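You operate a simulated robot arm through the tools that you are given. There is no shell and no other tool. Be economical: measure what you need, move in short steps, check, and stop when the job is done.

Carry out the task below with a simulated robot arm. There is one attempt and no reset: what you move stays moved.

## Task
Wash the oil stain off the deck, then wax that spot.
Fine: blue pad with soap, white pad with wax; put both pads back. A coat counts when it lies all over at full strength: go over it till it gets no stronger. What is to be rubbed or washed off counts as gone when no trace of it is left.

It is judged by the outcome, as a careful person would: the job done as asked, and still so three seconds after it is handed in. It fails if anything else is knocked over, pushed out of place, dropped, spilled or broken.

## Robot
A 6-joint arm with a fingered hand, hanging from a carriage that runs on a gantry, over the field with the corners [-1.103, 2.331], [-1.082, -0.169], [0.398, -0.157], [0.377, 2.343] (x, y) and turns from -6.981 to 5.027 rad about z. Base frame: it is fixed where the carriage stands at the start and does not move with it; the origin is on the floor, on the carriage's upright axis, x ahead of it, y to its left, z up. Units: m, rad, N and s.
With the tool pointing down near the work surface it reaches from about 0.1 to 0.46 m from the robot's upright axis, wherever it stands. Its first joint turns from -2.897 to 2.897 rad. Places, roughly: deck spot [0.7, -0.7, 0.8]; oil stain [0.7, -0.7, 0.8]. Payload 3.7 kg.
The TCP is the grasp point between the finger pads, 0.026 m short of the fingertips. In the tool frame z runs along the fingers and y along their closing line. Largest opening 0.156 m; the body of the gripper starts 0.073 m behind the TCP. The gripper is a hand of 4 fingers: y runs from the thumb to the fingers, the wrist lies at [0, 0, -0.239] in the tool frame, and closing takes about 1.5 s.
Orientation is told as [roll, pitch, yaw] about the base's x, y, z axes, in that order, counted from this pose: with the fingers straight down and closing along the base's y, the tool's x points along the base's -x, its y along +y and its z along -z.

## Interface
- The arm moves only by the tool apply_moves. Its argument "rows" is a list of rows, each a list of 2 entries, a list of its own where there are three numbers: the shift along the base's x, y, z in m, then the turn, a rotation vector about the base's x, y, z in rad. In form: [[[x, y, z], [wx, wy, wz]], ...]. A call has 1 to 12 rows; each row shifts and turns the commanded pose from where the row before left it. "gripper" is the finger opening in m, from 0 to 0.156, set as the call begins (left out, the last holds). Each row takes 0.2 s and may step no farther than 0.05 m and 0.15 rad from the row before; otherwise, or with a gripper value out of range, the whole call is refused. Where a pose cannot be reached the arm comes as near as it can. A force on the tool above 40 N (or 10 N above the force at the start of the call, whichever is more), or a blocked arm, ends the call early, and 0.2 s more pass. The fingers move at their own pace (about 0.045 m/s each) and stop on an object; they squeeze with about 21 N. The grip force told is the motor's: it shows also when the fingers shut on nothing. Time passes only in rows, and 0.2 s behind the last, so rows that do not move let the fingers close. The reply holds the time, the measured pose of the TCP, the force on the tool along the base axes, the opening and the grip force, in the units named above and with some noise, with the torque about the TCP (base axes, N m) and any sound that the robot's microphone picked up.
- Cameras (640 x 400 px; columns grow to the right, rows downward): "scene" is now at [0.242, -0.0523, 1.6682]; the picture's right is [-0.78, -0.63, 0.00], its down [-0.54, 0.67, -0.51] and it looks along [0.32, -0.40, -0.86] (base axes); focal length 278 px, centre (320, 200). "wrist" rides on the gripper at [0.058, -0.058, -0.091] in the tool frame; the picture's right is [0.71, 0.71, 0.00], its down [-0.53, 0.53, -0.67] and it looks along [-0.47, 0.47, 0.74] (tool axes); focal length 265 px, centre (320, 200). There is no depth. A picture from a camera that has moved, and an enlarged one, comes with that camera's place and axes in the base frame and with its lens.
- capture(camera): a new picture of that camera. It takes no simulated time.
- raise_lower(by): slides the trunk up (or, below 0, down) by that many m; the arm and the scene camera ride with it, the base frame stays. It gives what a move gives, with no picture.
- steer(legs): drives the robot by 1 to 6 legs, each [ahead, left, turn to the left] in m, m and rad, along the robot's own axes; the way and the turn of a leg run together, so that a leg with both is an arc; at most 1.5 m and 3.142 rad a leg. The arm and the cameras ride along, it lands a little off, and it stops where it bumps. It keeps to its track: a leg is cut to what the track allows. It gives what a move gives.
- move_fingers(finger1, finger2, finger3, thumb_bend): sets how far each is bent, from 0 (flat) to 1 (curled in); at 0.3 the hand is open as for a grip, at 0.7 the pads meet at the TCP. One left out holds its place. A second passes; each finger stops where it meets its share of the squeeze, and holds until it gets a number again. A gripper value or a shape takes the hand back. It gives what a move gives, with no picture; readings hold the bend of each and the force on the fingers (four entries, about 0 where the hand has none), thumb and palm.
- set_grasp(shape): the hand has 4 fingers and takes this shape, open, in about a second: jaw (thumb against the fingers, like two jaws); tri (thumb and two fingers); tip (a fingertip pinch); poke (one finger out to press); point (the index stretched); flat (the hand flat); cup (the hand cupped); fist (a fist). The gripper value then closes the fingers along that shape, each until it touches; the sizes above hold for jaw. It gives what a move gives, with no picture.
- head_to(pan, tilt): turns the head with the scene camera to pan (to the left, within 2.705 rad either way) and tilt (down, from -0.506 to 1.204), counted from straight ahead of the robot. It gives what a move gives.
- zoom(camera, box): a new picture of the part [left, top, right, bottom] of that camera's present view, enlarged. It takes no simulated time.
- hand_in(): hands the job in; it is judged then, once.

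Work in short steps. Places have to be worked out from the pictures, the camera data and where the tool is seen: move nearer, look again, correct. Check each grasp and each placing, and mend what went wrong. You have 120 turns and 90 pictures in all, those below and enlarged ones among them. Open the gripper and draw the arm clear of the work before you hand the job in, unless the task says otherwise; then end with one line.

The tools are called as a command line: name --argument value ..., lists and objects as JSON in quotes. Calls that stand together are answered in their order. apply_moves: Moves the arm, as the interface text tells. Its arguments: {"type":"object","properties":{"rows":{"type":"array","items":{"type":"array"}},"gripper":{"type":"number"}},"required":["rows"]} The other tools are called the same way: raise_lower (by) slides the trunk up or down; set_grasp (shape) gives the hand a shape; move_fingers (finger1, finger2, finger3, thumb_bend) moves the fingers one by one; steer (legs) drives the base; head_to (pan, tilt) turns the head that bears the scene camera; capture (camera) takes a picture; zoom (camera, box) takes an enlarged picture of a part of a camera's view; hand_in () hands the job in.

At the start:

```text
time: 0.0
tcp_pos: [0.4673, -0.1928, 1.0566]
ee_rot: [0.001, -0.001, 0.001]
wrist_force: [0.4, -0.7, -0.7]
torque: [0.0, -0.02, -0.02]
width: 0.1559
grasp_force: 0.1
shape: jaw
bend: [0.3, 0.3, 0.3, 0.3]
finger forces: [0.0, 0.0, 0.1, 0.1, 0.0, 0.0]
trunk travel left (down, up): [-0.51, 0.169]
robot x, y, heading: [0.0006, 0.0032, 0.007]
head pan, tilt: [-0.895, 1.031]
```

scene: 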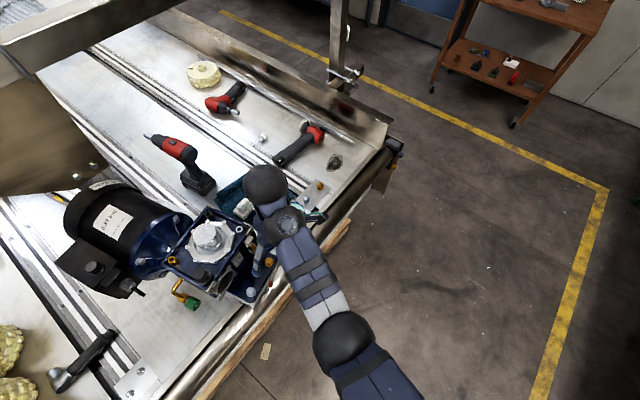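
wrist: 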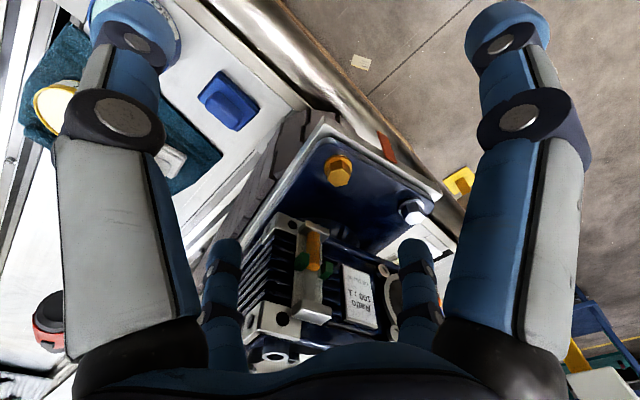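

The first pictures show a metal deck with a pump, a teal cloth, a blue block and tools. I'll enlarge the scene view around the cloth and the deck to find pads and stain.

zoom --camera "scene" --box '[140, 100, 400, 260]'

zoom --camera "wrist" --box '[0, 0, 320, 200]'

```text
2.46 times, centred on (270, 180) of scene
camera zoom: at [0.242, -0.0523, 1.6682], right [-0.78, -0.63, 0.0], down [-0.54, 0.67, -0.51], along [0.32, -0.4, -0.86], focal length 684 px, centre (443, 249)
```

zoom: 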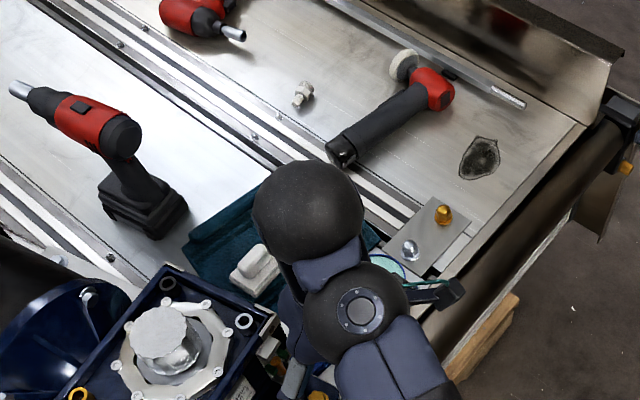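

```text
2.00 times, centred on (160, 100) of wrist
camera zoom: at [0.4104, -0.2513, 1.1464], right [-0.71, 0.71, 0.0], down [0.53, 0.53, 0.67], along [0.47, 0.47, -0.74], focal length 531 px, centre (640, 400)
```

zoom: 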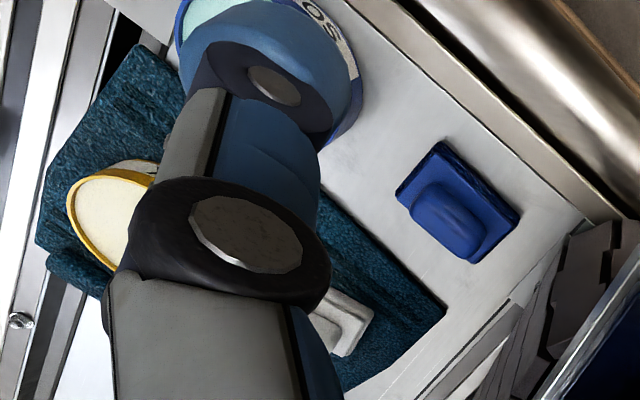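

The dark spot near (0.65, -0.65) looks like the stain, and the blue pad is near (0.58, -0.24). I'll raise the trunk for clearance and then look again for triangulation.

raise_lower --by 0.165

capture --camera "scene"

capture --camera "wrist"

```text
time: 1.9
tcp_pos: [0.4686, -0.1934, 1.2209]
ee_rot: [0.0, -0.001, -0.001]
wrist_force: [-0.5, -0.4, -0.6]
torque: [0.0, 0.04, -0.02]
width: 0.156
grasp_force: 0.0
shape: jaw
bend: [0.3, 0.3, 0.3, 0.3]
finger forces: [0.1, 0.0, 0.1, 0.0, 0.0, 0.1]
trunk travel left (down, up): [-0.675, 0.004]
robot x, y, heading: [0.0, 0.0019, 0.003]
head pan, tilt: [-0.895, 1.031]
```

```text
85 pictures are left
camera scene: at [0.242, -0.0523, 1.8331], right [-0.78, -0.63, 0.0], down [-0.54, 0.67, -0.51], along [0.32, -0.4, -0.86], focal length 278 px, centre (320, 200)
```

scene: 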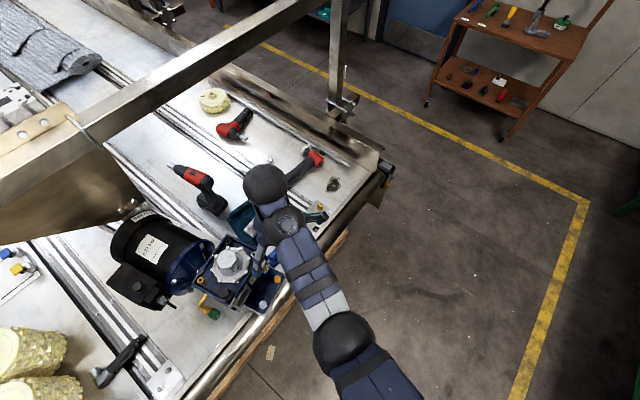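

```text
84 pictures are left
camera wrist: at [0.4104, -0.2513, 1.3114], right [-0.71, 0.71, 0.0], down [0.53, 0.53, 0.67], along [0.47, 0.47, -0.74], focal length 265 px, centre (320, 200)
```

wrist: 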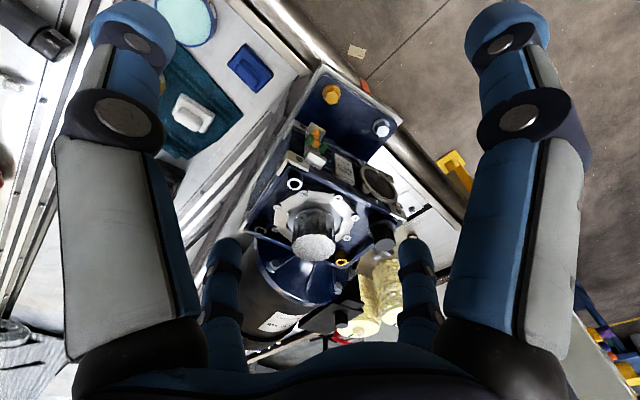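

Triangulating the two views puts the deck near z≈0.74, the stain around (0.65,-0.665), blue pad (0.61,-0.24), white pad (0.78,-0.28), soap tub (0.61,-0.36) and wax tin (0.79,-0.41). I'll drive the carriage to its corner nearest the stain, high up, turning right so that the arm faces it.

steer --legs '[[0.39, -0.155, 0], [0, 0, -0.6]]'

capture --camera "scene"

capture --camera "wrist"

```text
time: 4.4
tcp_pos: [0.8248, -0.3273, 1.2208]
ee_rot: [-0.006, -0.004, 0.016]
wrist_force: [0.1, -0.4, -0.7]
torque: [0.0, -0.01, 0.0]
width: 0.1557
grasp_force: 0.0
shape: jaw
bend: [0.3, 0.3, 0.3, 0.3]
finger forces: [0.0, 0.0, 0.0, 0.0, 0.1, 0.0]
trunk travel left (down, up): [-0.675, 0.004]
robot x, y, heading: [0.3749, -0.145, 0.011]
head pan, tilt: [-0.895, 1.031]
stopped in leg 1: the robot was blocked; the commanded pose is now the measured one
```

```text
83 pictures are left
camera scene: at [0.6104, -0.1923, 1.8286], right [-0.77, -0.63, 0.01], down [-0.55, 0.67, -0.5], along [0.31, -0.39, -0.87], focal length 278 px, centre (320, 200)
```

scene: 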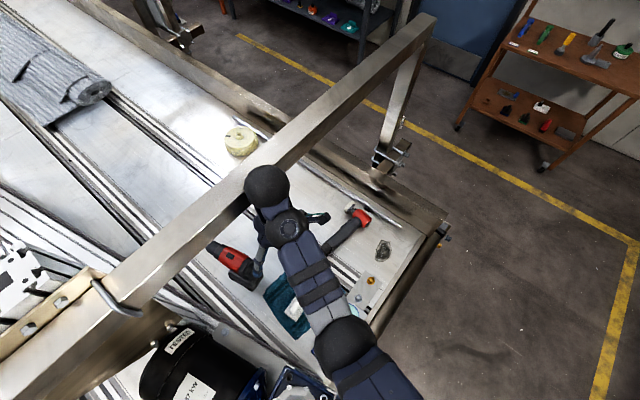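

```text
82 pictures are left
camera wrist: at [0.7671, -0.3853, 1.3115], right [-0.72, 0.7, -0.01], down [0.51, 0.54, 0.67], along [0.47, 0.48, -0.74], focal length 265 px, centre (320, 200)
```

wrist: 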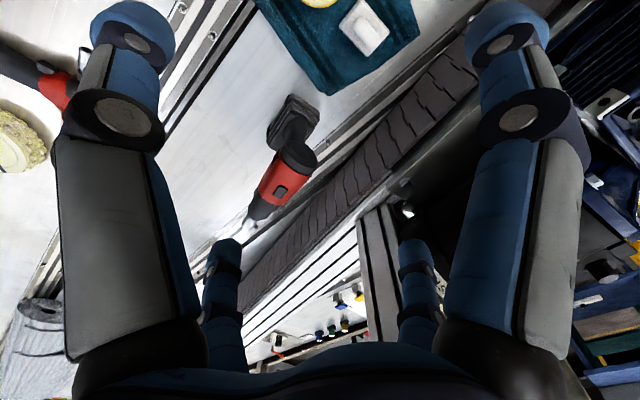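

The wrist bumped the overhead beam (near x≈0.9, z≈1.4). I back off a little, and turn right away from it.

steer --legs '[[-0.1, 0, 0], [0, 0, -0.65]]'

capture --camera "scene"

capture --camera "wrist"

```text
time: 7.3
tcp_pos: [0.5385, -0.5796, 1.2316]
ee_rot: [-0.013, -0.03, -0.627]
wrist_force: [0.8, 0.1, -0.3]
torque: [0.01, 0.01, -0.05]
width: 0.1561
grasp_force: 0.0
shape: jaw
bend: [0.3, 0.3, 0.3, 0.3]
finger forces: [0.0, 0.0, 0.0, 0.0, 0.0, 0.1]
trunk travel left (down, up): [-0.675, 0.004]
robot x, y, heading: [0.277, -0.1495, -0.632]
head pan, tilt: [-0.895, 1.031]
```

```text
81 pictures are left
camera scene: at [0.4399, -0.3322, 1.8332], right [-1.0, -0.04, 0.0], down [-0.04, 0.86, -0.51], along [0.02, -0.51, -0.86], focal length 278 px, centre (320, 200)
```

scene: 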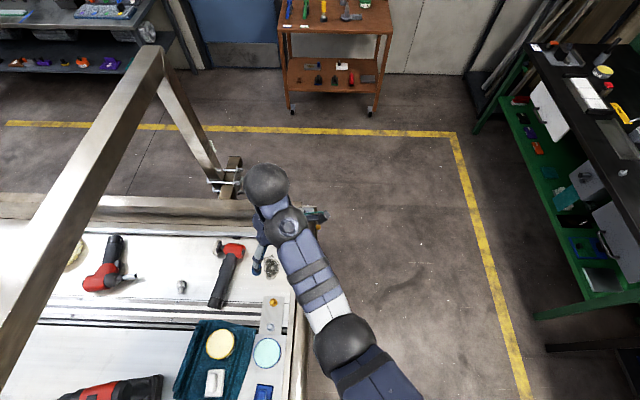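

```text
80 pictures are left
camera wrist: at [0.4564, -0.59, 1.3218], right [-0.16, 0.99, -0.03], down [0.72, 0.14, 0.68], along [0.67, 0.08, -0.74], focal length 265 px, centre (320, 200)
```

wrist: 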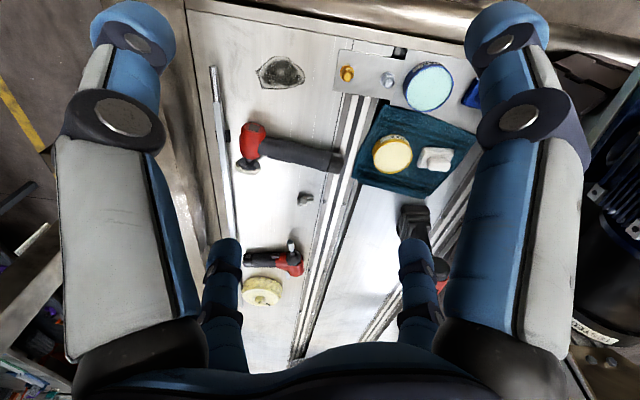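

Now everything is visible: stain (0.643,-0.66), soap (0.61,-0.36), wax (0.78,-0.38), white pad (0.776,-0.27), blue pad (0.614,-0.25), all with the deck at about z 0.745. I go to the carriage corner to test how far it reaches toward the stain.

steer --legs '[[0.09, 0.06, 0]]'

raise_lower --by -0.15

capture --camera "wrist"

head_to --pan -0.3 --tilt 1.2

capture --camera "scene"

```text
time: 8.5
tcp_pos: [0.6479, -0.5832, 1.2315]
ee_rot: [-0.015, -0.028, -0.628]
wrist_force: [-0.1, -0.3, -0.3]
torque: [0.01, 0.04, 0.0]
width: 0.1563
grasp_force: 0.1
shape: jaw
bend: [0.3, 0.3, 0.3, 0.3]
finger forces: [0.0, 0.0, 0.1, 0.1, 0.1, 0.1]
trunk travel left (down, up): [-0.675, 0.004]
robot x, y, heading: [0.3851, -0.1491, -0.632]
head pan, tilt: [-0.895, 1.031]
```

```text
time: 10.3
tcp_pos: [0.6477, -0.5844, 1.0813]
ee_rot: [-0.013, -0.028, -0.628]
wrist_force: [-0.2, 0.9, -0.4]
torque: [0.0, 0.03, 0.0]
width: 0.156
grasp_force: 0.1
shape: jaw
bend: [0.3, 0.3, 0.3, 0.3]
finger forces: [0.1, 0.1, 0.0, 0.0, 0.1, 0.0]
trunk travel left (down, up): [-0.525, 0.154]
robot x, y, heading: [0.381, -0.1519, -0.635]
head pan, tilt: [-0.895, 1.031]
```

```text
79 pictures are left
camera wrist: at [0.5657, -0.594, 1.1718], right [-0.16, 0.99, -0.03], down [0.72, 0.14, 0.68], along [0.67, 0.08, -0.74], focal length 265 px, centre (320, 200)
```

wrist: 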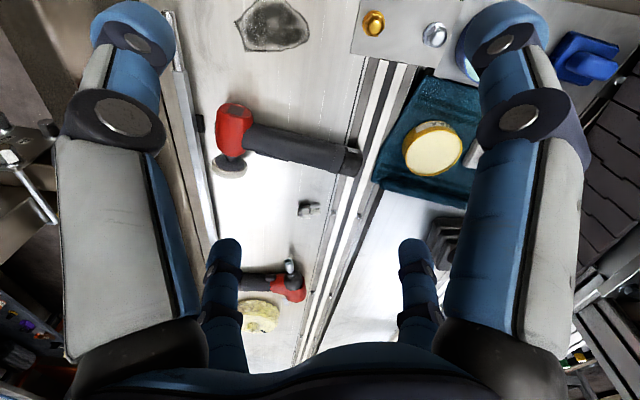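

```text
time: 11.3
tcp_pos: [0.6481, -0.5825, 1.0823]
ee_rot: [-0.014, -0.029, -0.629]
wrist_force: [-0.1, 0.4, 0.3]
torque: [0.02, 0.0, 0.0]
width: 0.156
grasp_force: 0.0
shape: jaw
bend: [0.3, 0.3, 0.3, 0.3]
finger forces: [0.1, 0.0, 0.1, 0.1, 0.0, 0.1]
trunk travel left (down, up): [-0.525, 0.154]
robot x, y, heading: [0.3847, -0.1519, -0.636]
head pan, tilt: [-0.3, 1.201]
```

```text
78 pictures are left
camera scene: at [0.5796, -0.3136, 1.6728], right [-0.8, -0.6, 0.0], down [-0.56, 0.75, -0.36], along [0.22, -0.29, -0.93], focal length 278 px, centre (320, 200)
```

scene: 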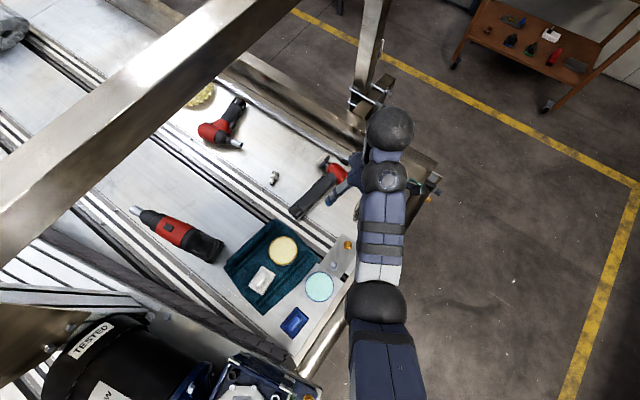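

The scene view shows pads and containers clearly. I test the outward reach over the stain with the tool pointing down, staying high.

apply_moves --rows '[[[0, -0.04, 0], [0.013, 0.028, 0]], [[0, -0.04, 0], [0, 0, 0]], [[0, 0, -0.05], [0, 0, 0]], [[0, 0, -0.05], [0, 0, 0]], [[0, 0, 0], [0, 0, 0]]]'

```text
time: 12.5
tcp_pos: [0.6353, -0.6578, 0.9954]
ee_rot: [-0.021, 0.001, -0.629]
wrist_force: [0.2, -0.6, -0.1]
torque: [0.02, -0.01, -0.01]
width: 0.1558
grasp_force: 0.0
shape: jaw
bend: [0.3, 0.3, 0.3, 0.3]
finger forces: [0.0, 0.1, 0.1, 0.1, 0.1, 0.0]
out of reach, approached as far as the arm can: row 3, 4
trunk travel left (down, up): [-0.525, 0.154]
robot x, y, heading: [0.3832, -0.1488, -0.632]
head pan, tilt: [-0.3, 1.201]
```

It reaches the stain's radius but bottoms out at z≈0.995 with the trunk here. Lowering the trunk should bring it down; I test with 0.17 m.

raise_lower --by -0.17

capture --camera "wrist"

capture --camera "scene"

```text
time: 14.4
tcp_pos: [0.6353, -0.6574, 0.8249]
ee_rot: [-0.022, 0.001, -0.626]
wrist_force: [-0.2, 0.0, 0.8]
torque: [-0.02, -0.02, -0.02]
width: 0.156
grasp_force: 0.2
shape: jaw
bend: [0.3, 0.3, 0.3, 0.3]
finger forces: [0.1, 0.1, 0.1, 0.0, 0.0, 0.0]
trunk travel left (down, up): [-0.355, 0.324]
robot x, y, heading: [0.3862, -0.1507, -0.633]
head pan, tilt: [-0.3, 1.201]
```

```text
77 pictures are left
camera wrist: at [0.5562, -0.67, 0.9165], right [-0.16, 0.99, -0.01], down [0.74, 0.13, 0.66], along [0.65, 0.09, -0.75], focal length 265 px, centre (320, 200)
```

wrist: 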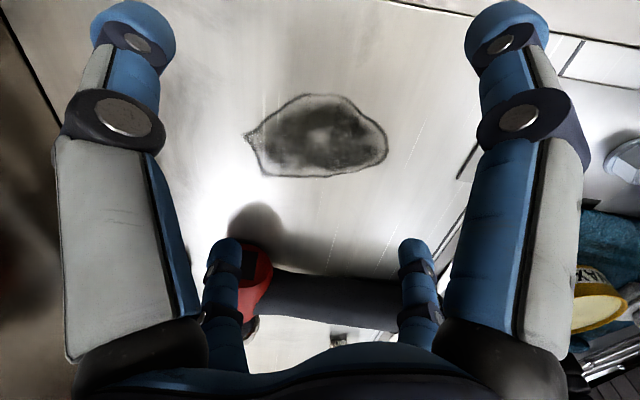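

```text
76 pictures are left
camera scene: at [0.5796, -0.3136, 1.5028], right [-0.8, -0.6, 0.0], down [-0.56, 0.75, -0.36], along [0.22, -0.29, -0.93], focal length 278 px, centre (320, 200)
```

scene: 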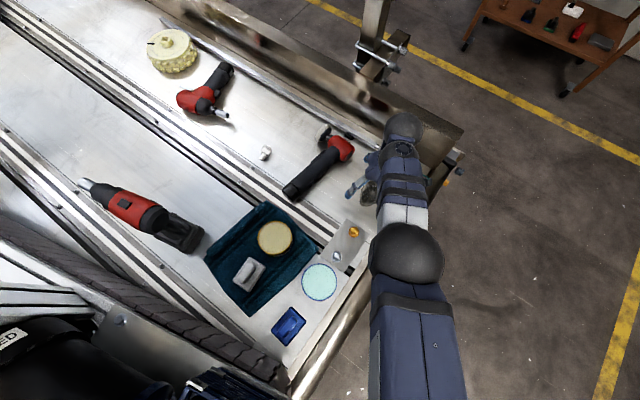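

The vertical reach over the stain works with the trunk lowered; the stain spans x 0.617–0.683, y −0.712…−0.609. Before grasping, I zoom on the hand to understand the finger layout and on the pads for their shape.

zoom --camera "scene" --box '[320, 100, 440, 220]'

zoom --camera "scene" --box '[190, 200, 370, 380]'

```text
3.33 times, centred on (380, 160) of scene
camera zoom: at [0.5796, -0.3136, 1.5028], right [-0.8, -0.6, 0.0], down [-0.56, 0.75, -0.36], along [0.22, -0.29, -0.93], focal length 926 px, centre (120, 333)
```

zoom: 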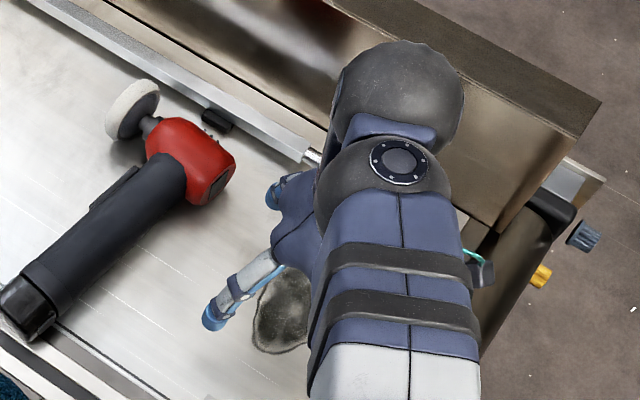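

```text
2.22 times, centred on (280, 290) of scene
camera zoom: at [0.5796, -0.3136, 1.5028], right [-0.8, -0.6, 0.0], down [-0.56, 0.75, -0.36], along [0.22, -0.29, -0.93], focal length 617 px, centre (409, 0)
```

zoom: 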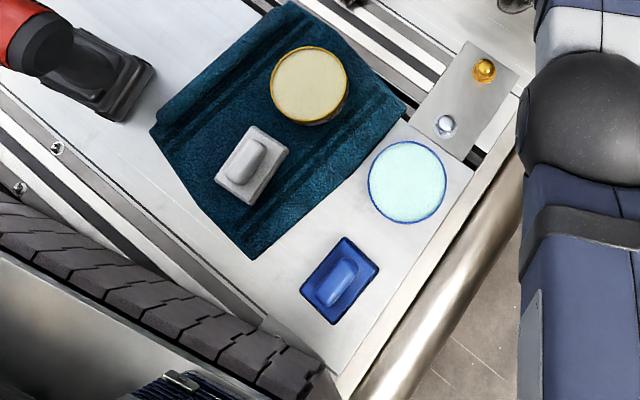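

Both pads have a handle ridge running along y, bases ~0.075×0.05, so I'll close the fingers along x. I raise the trunk and carry the hand to above the blue pad (0.616,-0.238), turning yaw to −π/2 on the way.

raise_lower --by 0.2

apply_moves --rows '[[[0, 0.047, 0], [0.02, 0, -0.105]], [[-0.002, 0.047, 0], [0, 0, -0.105]], [[-0.002, 0.047, 0], [0, 0, -0.105]], [[-0.003, 0.047, 0], [0, 0, -0.105]], [[-0.003, 0.047, 0], [0, 0, -0.105]], [[-0.003, 0.047, 0], [0, 0, -0.105]], [[-0.003, 0.047, 0], [0, 0, -0.105]], [[-0.003, 0.047, 0], [0, 0, -0.105]], [[0, 0.04, 0], [0, 0, -0.105]], [[0, 0, 0], [0, 0, 0]]]'

capture --camera "scene"

capture --camera "wrist"

```text
time: 16.6
tcp_pos: [0.6361, -0.6589, 1.0246]
ee_rot: [-0.021, 0.002, -0.628]
wrist_force: [-1.2, 0.2, -0.9]
torque: [-0.01, -0.03, -0.02]
width: 0.1558
grasp_force: 0.0
shape: jaw
bend: [0.3, 0.3, 0.3, 0.3]
finger forces: [0.1, 0.0, 0.0, 0.0, 0.1, 0.0]
trunk travel left (down, up): [-0.555, 0.124]
robot x, y, heading: [0.3851, -0.1549, -0.635]
head pan, tilt: [-0.3, 1.201]
```

```text
time: 18.8
tcp_pos: [0.6015, -0.4152, 0.9008]
ee_rot: [-0.004, 0.015, -1.523]
wrist_force: [-0.7, -0.1, 0.2]
torque: [0.0, 0.01, 0.02]
width: 0.1561
grasp_force: 0.1
shape: jaw
bend: [0.3, 0.3, 0.3, 0.3]
finger forces: [0.1, 0.0, 0.0, 0.0, 0.1, 0.0]
out of reach, approached as far as the arm can: row 2, 3, 4, 5, 6, 7, 8, 9
trunk travel left (down, up): [-0.555, 0.124]
robot x, y, heading: [0.3851, -0.1497, -0.632]
head pan, tilt: [-0.3, 1.201]
```

```text
73 pictures are left
camera scene: at [0.5796, -0.3135, 1.7027], right [-0.8, -0.6, 0.0], down [-0.56, 0.75, -0.36], along [0.22, -0.29, -0.93], focal length 278 px, centre (320, 200)
```

scene: 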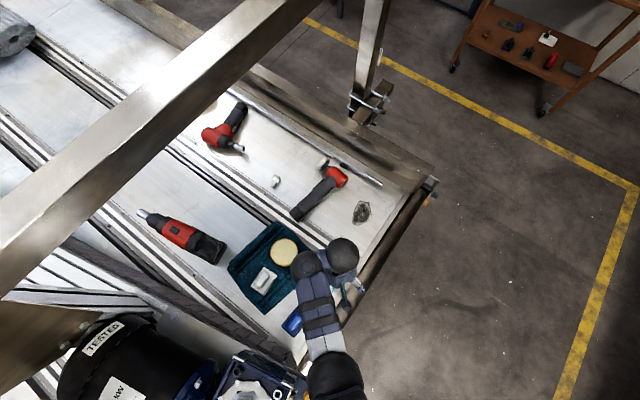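

```text
72 pictures are left
camera wrist: at [0.5414, -0.3624, 0.9923], right [0.67, 0.74, 0.01], down [0.55, -0.51, 0.66], along [0.49, -0.44, -0.75], focal length 265 px, centre (320, 200)
```

wrist: 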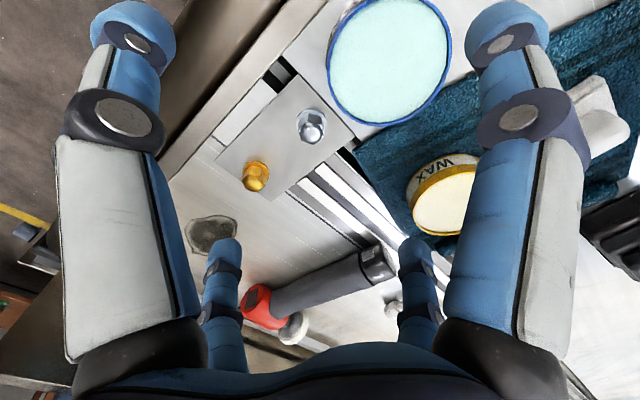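

At that trunk height a close-in pose isn't reachable, so the arm sagged to z 0.90 short of the pad. I back the carriage off to about x 0.25 so that the blue pad and soap lie at a comfortable radius.

steer --legs '[[-0.109, -0.08, 0]]'

apply_moves --rows '[[[0, 0, 0], [0, 0, 0]]]'

```text
time: 20.1
tcp_pos: [0.4662, -0.4192, 0.9008]
ee_rot: [-0.003, 0.016, -1.526]
wrist_force: [-0.3, 0.3, -0.8]
torque: [0.0, 0.0, -0.01]
width: 0.1557
grasp_force: 0.0
shape: jaw
bend: [0.3, 0.3, 0.3, 0.3]
finger forces: [0.0, 0.0, 0.1, 0.0, 0.0, 0.1]
trunk travel left (down, up): [-0.555, 0.124]
robot x, y, heading: [0.2522, -0.1551, -0.635]
head pan, tilt: [-0.3, 1.201]
```

```text
time: 20.5
tcp_pos: [0.4669, -0.4191, 0.9012]
ee_rot: [-0.002, 0.016, -1.526]
wrist_force: [-0.4, 0.5, 0.9]
torque: [-0.04, -0.03, -0.02]
width: 0.1563
grasp_force: 0.0
shape: jaw
bend: [0.3, 0.3, 0.3, 0.3]
finger forces: [0.0, 0.1, 0.0, 0.1, 0.0, 0.1]
trunk travel left (down, up): [-0.555, 0.124]
robot x, y, heading: [0.2504, -0.1489, -0.638]
head pan, tilt: [-0.3, 1.201]
```

The pose is now settled. I move over the blue pad at z 0.9.

apply_moves --rows '[[[0.03, 0.036, 0], [0, -0.016, -0.045]], [[0.03, 0.036, 0], [0, 0, 0]], [[0.03, 0.036, 0], [0, 0, 0]], [[0.03, 0.036, 0], [0, 0, 0]], [[0.03, 0.036, 0], [0, 0, 0]], [[0, 0, 0], [0, 0, 0]]]'

capture --camera "scene"

capture --camera "wrist"

```text
time: 21.9
tcp_pos: [0.6178, -0.2455, 0.9036]
ee_rot: [0.013, 0.008, -1.568]
wrist_force: [-5.7, -23.4, 0.8]
torque: [2.26, -0.52, 1.92]
width: 0.1557
grasp_force: 0.1
shape: jaw
bend: [0.32, 0.3, 0.3, 0.3]
finger forces: [1.9, 0.0, 0.1, 0.1, 0.0, 0.0]
trunk travel left (down, up): [-0.555, 0.124]
robot x, y, heading: [0.254, -0.1562, -0.634]
head pan, tilt: [-0.3, 1.201]
```

```text
71 pictures are left
camera scene: at [0.4442, -0.3185, 1.7031], right [-0.81, -0.59, 0.0], down [-0.55, 0.75, -0.36], along [0.21, -0.29, -0.93], focal length 278 px, centre (320, 200)
```

scene: 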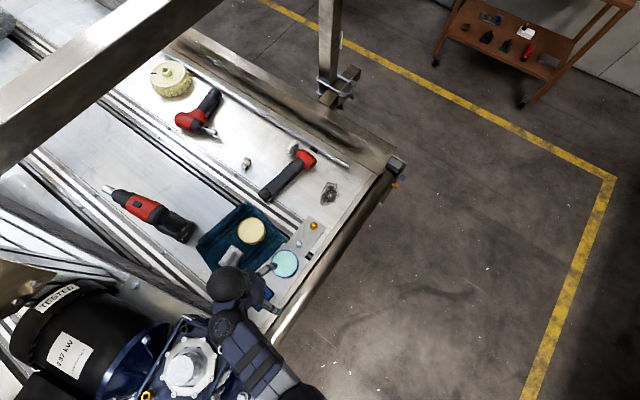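

```text
70 pictures are left
camera wrist: at [0.5578, -0.1889, 0.9939], right [0.71, 0.71, 0.01], down [0.52, -0.53, 0.67], along [0.48, -0.46, -0.74], focal length 265 px, centre (320, 200)
```

wrist: 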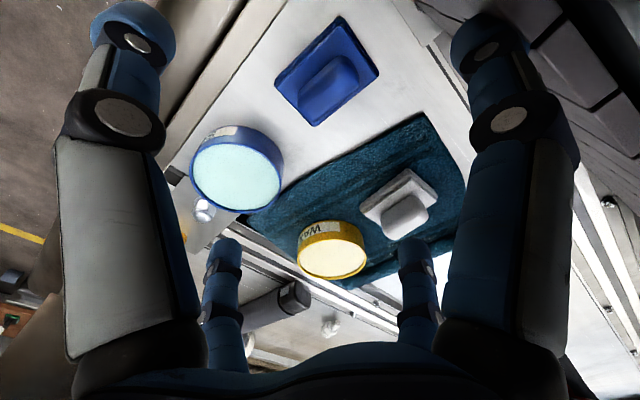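

The side finger (tool +x, toward +y) pressed against the black chain/pump beside the pad (−23 N in y). I back off in −y at once and look at a narrower hand shape.

apply_moves --rows '[[[0, -0.03, 0.0], [0, 0, 0]], [[0, -0.03, 0.02], [0, 0, 0]], [[0, 0, 0], [0, 0, 0]]]'

set_grasp --shape "tip"

capture --camera "wrist"

zoom --camera "scene" --box '[160, 220, 340, 400]'

```text
time: 22.7
tcp_pos: [0.6188, -0.3012, 0.922]
ee_rot: [0.012, 0.012, -1.571]
wrist_force: [0.1, 0.5, -0.4]
torque: [0.03, -0.02, 0.0]
width: 0.1562
grasp_force: 0.1
shape: jaw
bend: [0.3, 0.3, 0.3, 0.3]
finger forces: [0.0, 0.1, 0.0, 0.0, 0.0, 0.1]
trunk travel left (down, up): [-0.555, 0.124]
robot x, y, heading: [0.2498, -0.1528, -0.634]
head pan, tilt: [-0.3, 1.201]
```

```text
time: 23.6
tcp_pos: [0.6195, -0.3, 0.9234]
ee_rot: [0.012, 0.014, -1.569]
wrist_force: [0.0, -0.1, 0.2]
torque: [0.0, -0.02, -0.03]
width: 0.156
grasp_force: 0.0
shape: tip
bend: [0.12, 0.3, 0.12, 0.3]
finger forces: [0.0, 0.0, 0.1, 0.0, 0.0, 0.1]
trunk travel left (down, up): [-0.555, 0.124]
robot x, y, heading: [0.2494, -0.1549, -0.635]
head pan, tilt: [-0.3, 1.201]
```

```text
69 pictures are left
camera wrist: at [0.5593, -0.2432, 1.0131], right [0.71, 0.71, 0.02], down [0.52, -0.53, 0.67], along [0.48, -0.46, -0.74], focal length 265 px, centre (320, 200)
```

wrist: 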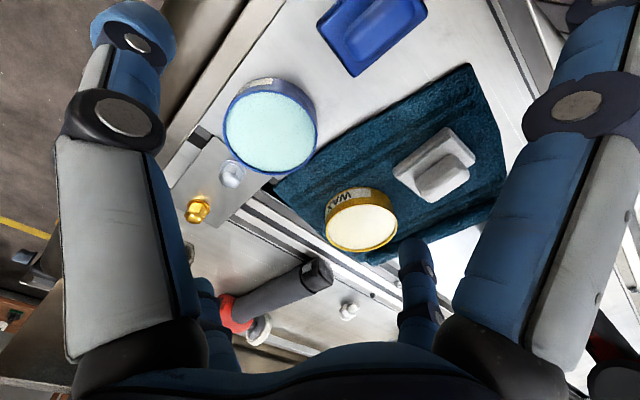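

```text
2.22 times, centred on (250, 310) of scene
camera zoom: at [0.4448, -0.3163, 1.7028], right [-0.81, -0.59, 0.0], down [-0.55, 0.75, -0.36], along [0.21, -0.29, -0.93], focal length 617 px, centre (476, -44)
```

zoom: 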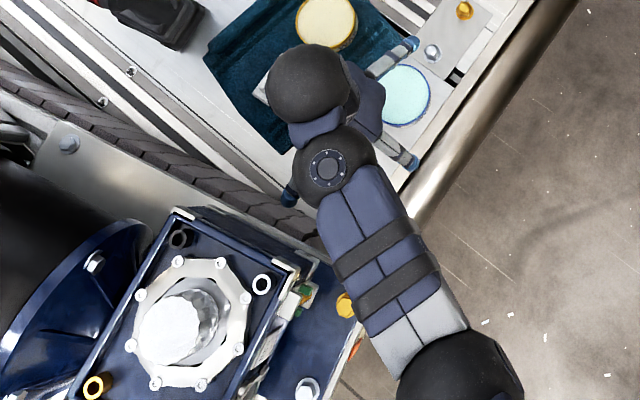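

The fingers form a four-way cross (thumb, three fingers), so a partly closed jaw will be narrower and fit beside the chain. I set jaw shape at 0.085 m opening and look.

set_grasp --shape "jaw"

apply_moves --rows '[[[0, 0, 0], [-0.012, -0.012, 0]], [[0, 0, 0], [0, 0, 0]], [[0, 0, 0], [0, 0, 0]], [[0, 0, 0], [0, 0, 0]], [[0, 0, 0], [0, 0, 0]]]' --gripper 0.085

capture --camera "wrist"

```text
time: 24.5
tcp_pos: [0.6181, -0.2999, 0.9214]
ee_rot: [0.012, 0.013, -1.568]
wrist_force: [-0.4, -0.5, 0.5]
torque: [-0.01, -0.02, 0.0]
width: 0.1562
grasp_force: 0.0
shape: jaw
bend: [0.3, 0.3, 0.3, 0.3]
finger forces: [0.0, 0.1, 0.0, 0.1, 0.0, 0.0]
trunk travel left (down, up): [-0.555, 0.124]
robot x, y, heading: [0.25, -0.1543, -0.632]
head pan, tilt: [-0.3, 1.201]
```

```text
time: 25.7
tcp_pos: [0.617, -0.3004, 0.9208]
ee_rot: [0.025, 0.001, -1.571]
wrist_force: [-0.2, 0.8, 0.1]
torque: [0.01, -0.02, 0.01]
width: 0.0856
grasp_force: 0.0
shape: jaw
bend: [0.34, 0.34, 0.34, 0.7]
finger forces: [0.1, 0.0, 0.1, 0.0, 0.1, 0.0]
trunk travel left (down, up): [-0.555, 0.124]
robot x, y, heading: [0.25, -0.1539, -0.64]
head pan, tilt: [-0.3, 1.201]
```

```text
67 pictures are left
camera wrist: at [0.5577, -0.2416, 1.011], right [0.71, 0.71, 0.02], down [0.51, -0.53, 0.68], along [0.49, -0.47, -0.73], focal length 265 px, centre (320, 200)
```

wrist: 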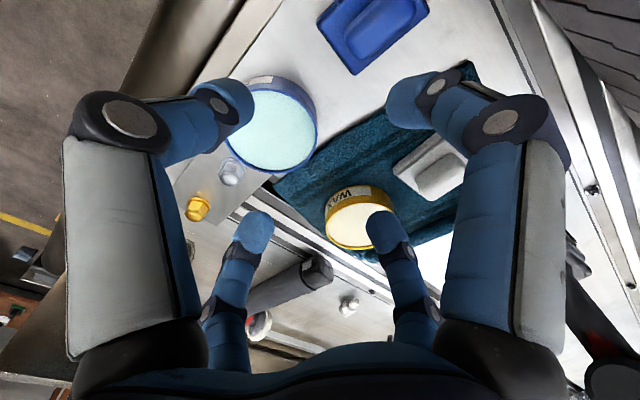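

The earlier contact computes to about z 1.0 on the pump's top plate, not the deck chain; I should pass below the plate with a compact hand. I set all fingers to bend 0.5 and check symmetry.

move_fingers --finger1 0.5 --finger2 0.5 --finger3 0.5 --thumb_bend 0.5

capture --camera "wrist"

```text
time: 26.7
tcp_pos: [0.6179, -0.2988, 0.9223]
ee_rot: [0.025, 0.004, -1.57]
wrist_force: [-0.1, 0.2, -0.1]
torque: [0.0, -0.01, -0.02]
width: 0.0509
grasp_force: 0.0
shape: fingers
bend: [0.5, 0.5, 0.5, 0.5]
finger forces: [0.1, 0.0, 0.1, 0.1, 0.0, 0.0]
trunk travel left (down, up): [-0.555, 0.124]
robot x, y, heading: [0.2541, -0.1529, -0.636]
head pan, tilt: [-0.3, 1.201]
```

```text
66 pictures are left
camera wrist: at [0.5577, -0.2416, 1.011], right [0.71, 0.71, 0.02], down [0.51, -0.53, 0.68], along [0.49, -0.47, -0.73], focal length 265 px, centre (320, 200)
```

wrist: 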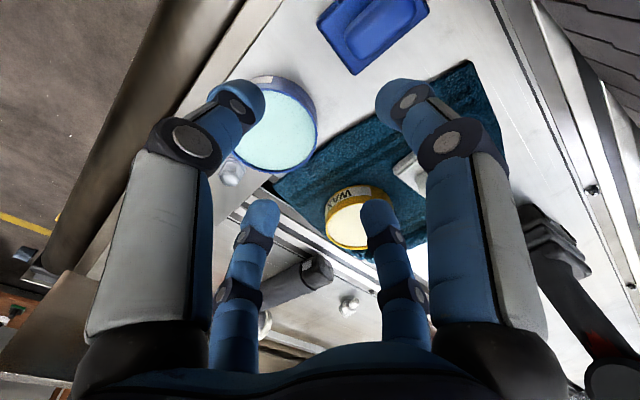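

The hand is now compact (0.051 m opening, finger ring about ±0.05 m). I descend to z≈0.84 short of the plate, then edge toward the pad.

apply_moves --rows '[[[0, 0.01, -0.04], [-0.02, 0, 0]], [[0, 0, -0.04], [0, 0, 0]], [[0, 0.01, 0], [0, 0, 0]], [[0, 0.01, 0], [0, 0, 0]], [[0, 0, 0], [0, 0, 0]]]'

capture --camera "wrist"

zoom --camera "scene" --box '[160, 220, 340, 400]'

```text
time: 27.9
tcp_pos: [0.6161, -0.2676, 0.8424]
ee_rot: [0.024, -0.02, -1.569]
wrist_force: [0.4, 0.2, 0.7]
torque: [0.03, 0.0, 0.01]
width: 0.051
grasp_force: 0.1
shape: fingers
bend: [0.5, 0.5, 0.5, 0.5]
finger forces: [0.0, 0.1, 0.0, 0.2, 0.0, 0.0]
trunk travel left (down, up): [-0.555, 0.124]
robot x, y, heading: [0.2509, -0.1565, -0.635]
head pan, tilt: [-0.3, 1.201]
```

```text
65 pictures are left
camera wrist: at [0.5568, -0.2076, 0.9301], right [0.71, 0.71, 0.0], down [0.51, -0.51, 0.69], along [0.49, -0.49, -0.72], focal length 265 px, centre (320, 200)
```

wrist: 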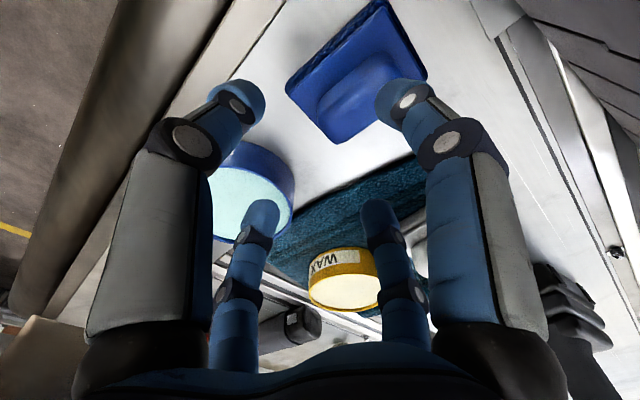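

```text
2.22 times, centred on (250, 310) of scene
camera zoom: at [0.4448, -0.3163, 1.7027], right [-0.81, -0.59, 0.0], down [-0.55, 0.75, -0.36], along [0.21, -0.29, -0.93], focal length 617 px, centre (476, -44)
```

zoom: 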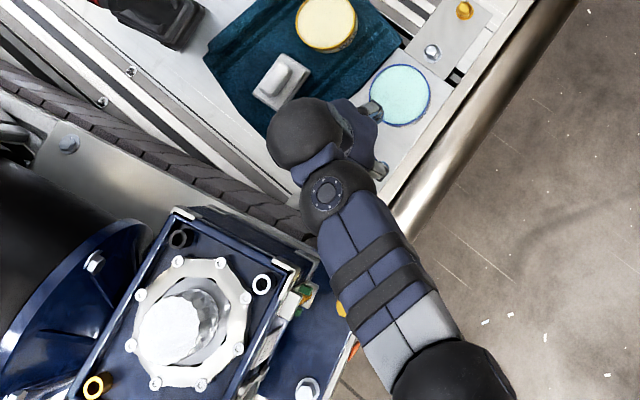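

No contact at y −0.268 and z 0.842. I continue to above the pad, correcting the small tilt.

apply_moves --rows '[[[0, 0.01, 0], [0.02, 0.024, 0]], [[0, 0.01, 0], [0, 0, 0]], [[0, 0.009, -0.01], [0, 0, 0]], [[0, 0, 0], [0, 0, 0]]]'

capture --camera "wrist"

```text
time: 28.9
tcp_pos: [0.6189, -0.2439, 0.8328]
ee_rot: [0.006, -0.002, -1.571]
wrist_force: [2.7, -16.1, 7.6]
torque: [2.44, 0.92, 0.95]
width: 0.0509
grasp_force: 0.1
shape: fingers
bend: [0.5, 0.5, 0.5, 0.5]
finger forces: [0.1, 0.1, 0.1, 0.0, 0.0, 0.0]
trunk travel left (down, up): [-0.555, 0.124]
robot x, y, heading: [0.2492, -0.154, -0.635]
head pan, tilt: [-0.3, 1.201]
```

```text
63 pictures are left
camera wrist: at [0.5606, -0.1864, 0.9237], right [0.71, 0.71, 0.0], down [0.52, -0.52, 0.67], along [0.48, -0.47, -0.74], focal length 265 px, centre (320, 200)
```

wrist: 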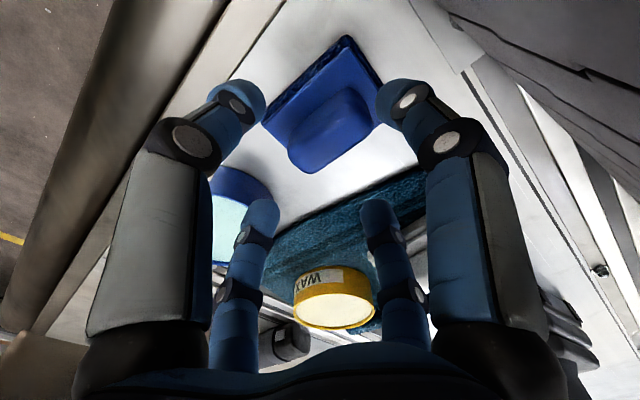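

Contact again: torque analysis places it at the thumb-side end of the palm against something at about (0.553,-0.2,0.966). I back off, tilt the wrist slightly away from the pump (0.13 rad) and yaw 0.15 rad to parallel that edge, then retry.

apply_moves --rows '[[[0, -0.02, 0], [0, 0, 0]], [[0, 0, 0], [0.065, 0, 0.075]], [[0, 0, 0], [0.065, 0, 0.075]], [[0, 0.01, 0], [0, 0, 0]], [[0, 0.008, 0], [0, 0, 0]], [[0, 0, 0], [0, 0, 0]]]'

capture --camera "wrist"

```text
time: 30.3
tcp_pos: [0.6169, -0.2421, 0.8318]
ee_rot: [0.011, 0.132, -1.417]
wrist_force: [0.8, -0.6, 0.8]
torque: [-0.01, -0.02, 0.0]
width: 0.0514
grasp_force: 0.1
shape: fingers
bend: [0.5, 0.5, 0.5, 0.5]
finger forces: [0.0, 0.0, 0.1, 0.0, 0.0, 0.1]
trunk travel left (down, up): [-0.555, 0.124]
robot x, y, heading: [0.2493, -0.153, -0.634]
head pan, tilt: [-0.3, 1.201]
```

```text
62 pictures are left
camera wrist: at [0.5511, -0.2063, 0.9285], right [0.59, 0.8, 0.1], down [0.61, -0.52, 0.6], along [0.53, -0.29, -0.79], focal length 265 px, centre (320, 200)
```

wrist: 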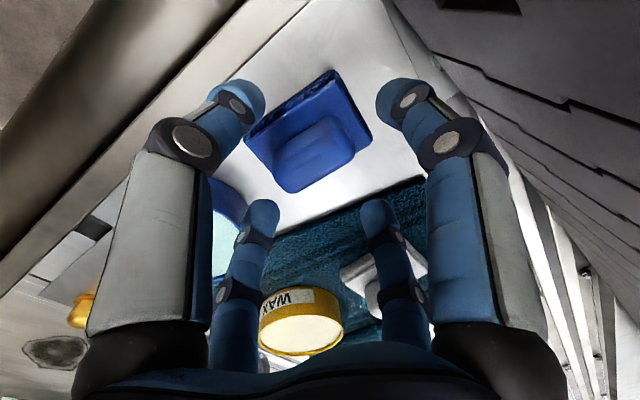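

No contact now, and the pad's handle lies right under the TCP at about (0.616,-0.240). I descend straight in short steps.

apply_moves --rows '[[[0, 0.002, -0.02], [0, 0, 0]], [[0, 0, -0.015], [0, 0, 0]], [[0, 0, -0.008], [0, 0, 0]], [[0, 0, 0], [0, 0, 0]]]'

capture --camera "wrist"

```text
time: 31.1
tcp_pos: [0.6256, -0.2492, 0.7936]
ee_rot: [0.027, 0.117, -1.427]
wrist_force: [-1.6, -9.9, 26.8]
torque: [-0.97, 0.04, -0.09]
width: 0.0522
grasp_force: 14.5
shape: fingers
bend: [0.49, 0.5, 0.81, 0.5]
finger forces: [1.3, 0.0, 27.4, 0.0, 0.0, 0.1]
trunk travel left (down, up): [-0.555, 0.124]
robot x, y, heading: [0.2497, -0.1533, -0.635]
head pan, tilt: [-0.3, 1.201]
stopped in row 4: the force on the tool passed its limit at 42 N (the readings are from after the stop); the commanded pose is now the measured one
```

```text
61 pictures are left
camera wrist: at [0.5594, -0.2117, 0.8894], right [0.6, 0.79, 0.1], down [0.59, -0.52, 0.62], along [0.54, -0.31, -0.78], focal length 265 px, centre (320, 200)
```

wrist: 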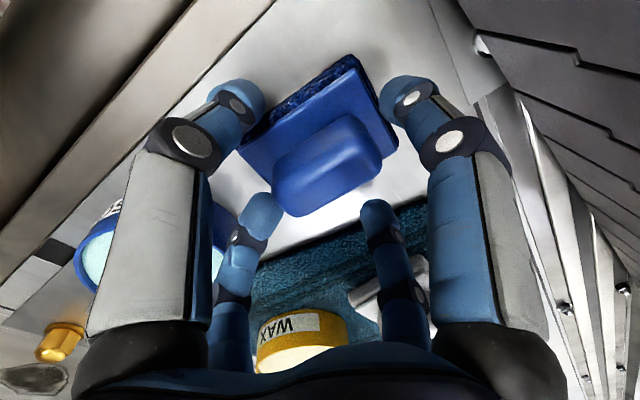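

Finger 3 (the −y one) touched down with 27 N, probably deck or pad corner because the tilt lowers that side. I lift 2 cm, and check that nothing moved.

apply_moves --rows '[[[-0.004, 0.003, 0.015], [0, 0, 0]], [[-0.003, 0.003, 0.015], [0, 0, 0]], [[0, 0, 0], [0, 0, 0]]]'

capture --camera "wrist"

zoom --camera "scene" --box '[180, 180, 340, 320]'

```text
time: 31.9
tcp_pos: [0.6128, -0.2364, 0.8218]
ee_rot: [0.018, 0.125, -1.422]
wrist_force: [1.3, 1.2, -0.5]
torque: [0.02, 0.01, 0.02]
width: 0.0513
grasp_force: 0.0
shape: fingers
bend: [0.5, 0.5, 0.48, 0.5]
finger forces: [0.0, 0.0, 0.1, 0.1, 0.0, 0.0]
trunk travel left (down, up): [-0.555, 0.124]
robot x, y, heading: [0.2524, -0.1573, -0.636]
head pan, tilt: [-0.3, 1.201]
```

```text
60 pictures are left
camera wrist: at [0.5479, -0.1998, 0.917], right [0.6, 0.8, 0.1], down [0.6, -0.52, 0.61], along [0.54, -0.3, -0.79], focal length 265 px, centre (320, 200)
```

wrist: 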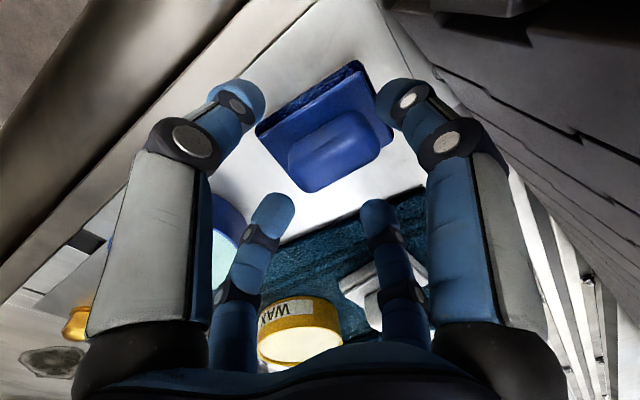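

```text
2.86 times, centred on (260, 250) of scene
camera zoom: at [0.4447, -0.3167, 1.7027], right [-0.81, -0.59, 0.0], down [-0.55, 0.75, -0.36], along [0.21, -0.29, -0.93], focal length 794 px, centre (491, 57)
```

zoom: 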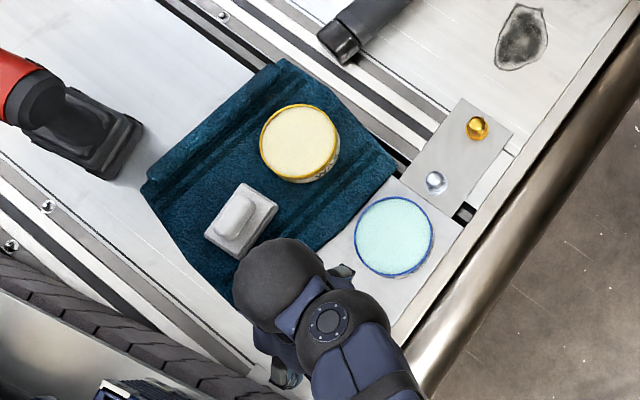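

Tub and tin are unmoved; the pad was nudged about 1 cm in +y by finger 3 on its end. I spread fingers 1 and 3 (bend 0.38) and will pinch the handle with thumb and finger 2.

move_fingers --finger1 0.36 --finger2 0.5 --finger3 0.36 --thumb_bend 0.5

apply_moves --rows '[[[0.005, 0.003, 0], [0, 0, 0]], [[0, 0.002, -0.012], [0, 0, 0]], [[0, 0, -0.01], [0, 0, 0]], [[0, 0, 0], [0, 0, 0]]]'

capture --camera "wrist"

```text
time: 32.9
tcp_pos: [0.6141, -0.2374, 0.8214]
ee_rot: [0.018, 0.121, -1.424]
wrist_force: [-0.2, -2.0, -0.5]
torque: [-0.06, -0.01, 0.0]
width: 0.0687
grasp_force: 1.0
shape: fingers
bend: [0.38, 0.5, 0.36, 0.5]
finger forces: [2.6, 0.0, 0.0, 0.1, 0.0, 0.0]
trunk travel left (down, up): [-0.555, 0.124]
robot x, y, heading: [0.2524, -0.1545, -0.642]
head pan, tilt: [-0.3, 1.201]
```

```text
time: 33.9
tcp_pos: [0.6218, -0.2347, 0.8]
ee_rot: [0.019, 0.122, -1.424]
wrist_force: [0.8, -3.3, 0.9]
torque: [-0.01, -0.01, -0.01]
width: 0.0674
grasp_force: 1.5
shape: fingers
bend: [0.39, 0.5, 0.36, 0.5]
finger forces: [3.5, 0.1, 0.0, 0.0, 0.0, 0.0]
trunk travel left (down, up): [-0.555, 0.124]
robot x, y, heading: [0.2507, -0.1548, -0.634]
head pan, tilt: [-0.3, 1.201]
```

```text
58 pictures are left
camera wrist: at [0.5552, -0.197, 0.8946], right [0.6, 0.8, 0.1], down [0.6, -0.52, 0.61], along [0.54, -0.3, -0.79], focal length 265 px, centre (320, 200)
```

wrist: 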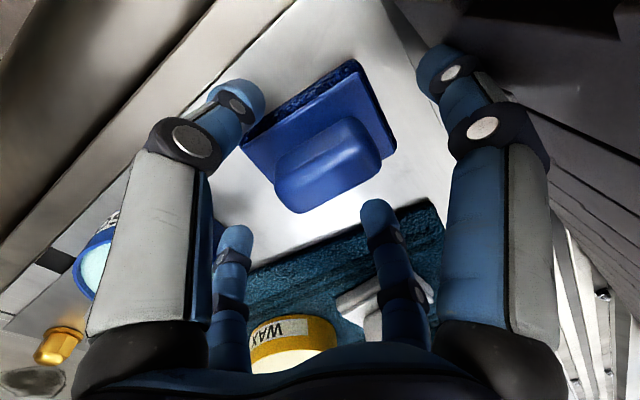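

The handle lies centred between thumb and finger 2, finger 1 has only a feather contact. I go down a further 8 mm and pinch with thumb and finger 2.

apply_moves --rows '[[[0, 0.003, -0.008], [0, 0, 0]], [[0, 0, 0], [0, 0, 0]]]'

move_fingers --finger1 0.42 --finger2 0.75 --finger3 0.36 --thumb_bend 0.75

capture --camera "wrist"

```text
time: 34.5
tcp_pos: [0.623, -0.2313, 0.7909]
ee_rot: [0.021, 0.123, -1.426]
wrist_force: [2.1, -7.4, 1.3]
torque: [0.13, 0.02, -0.04]
width: 0.0655
grasp_force: 4.3
shape: fingers
bend: [0.41, 0.5, 0.36, 0.5]
finger forces: [7.8, 0.0, 0.0, 0.0, 0.1, 0.0]
trunk travel left (down, up): [-0.555, 0.124]
robot x, y, heading: [0.2514, -0.1513, -0.636]
head pan, tilt: [-0.3, 1.201]
```

```text
time: 35.5
tcp_pos: [0.6204, -0.2301, 0.79]
ee_rot: [0.019, 0.125, -1.425]
wrist_force: [-1.3, -1.6, 2.4]
torque: [0.0, -0.06, 0.02]
width: 0.0481
grasp_force: 12.7
shape: fingers
bend: [0.43, 0.5, 0.36, 0.66]
finger forces: [0.9, 11.8, 0.0, 0.1, 13.5, 0.0]
trunk travel left (down, up): [-0.555, 0.124]
robot x, y, heading: [0.253, -0.1541, -0.639]
head pan, tilt: [-0.3, 1.201]
```

```text
57 pictures are left
camera wrist: at [0.5547, -0.1923, 0.8866], right [0.6, 0.8, 0.1], down [0.6, -0.52, 0.61], along [0.54, -0.3, -0.79], focal length 265 px, centre (320, 200)
```

wrist: 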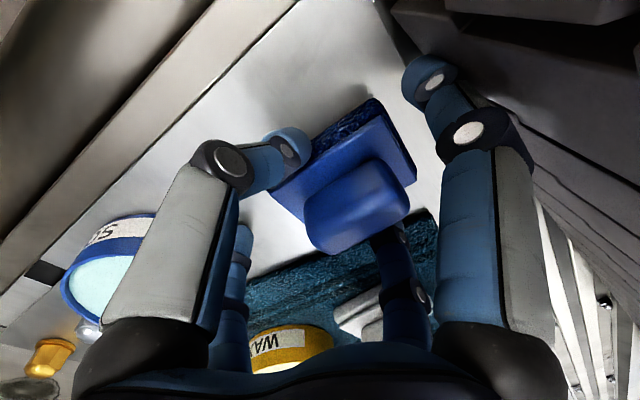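

Thumb and finger 2 hold the handle at ~12–13 N. I lift gently, easing away from the pump.

apply_moves --rows '[[[0, -0.003, 0.012], [0, 0, 0]], [[0, -0.012, 0.012], [0, 0, 0]], [[0, -0.012, 0.02], [0, 0, 0]], [[0, -0.01, 0.025], [0, 0, 0]], [[0, 0, 0], [0, 0, 0]]]'

capture --camera "wrist"

```text
time: 36.7
tcp_pos: [0.6181, -0.2664, 0.8611]
ee_rot: [0.019, 0.126, -1.423]
wrist_force: [-0.2, 0.4, -0.7]
torque: [0.0, 0.01, 0.02]
width: 0.0495
grasp_force: 12.3
shape: fingers
bend: [0.42, 0.49, 0.36, 0.67]
finger forces: [0.0, 12.5, 0.1, 0.0, 12.5, 0.0]
trunk travel left (down, up): [-0.555, 0.124]
robot x, y, heading: [0.2503, -0.1537, -0.637]
head pan, tilt: [-0.3, 1.201]
```

```text
56 pictures are left
camera wrist: at [0.553, -0.2283, 0.9561], right [0.6, 0.8, 0.1], down [0.6, -0.52, 0.61], along [0.54, -0.3, -0.79], focal length 265 px, centre (320, 200)
```

wrist: 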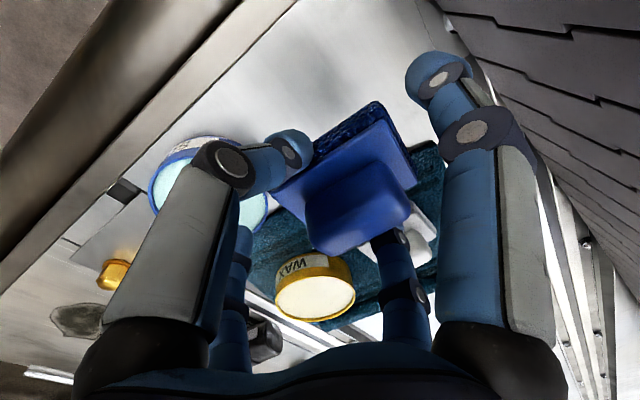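

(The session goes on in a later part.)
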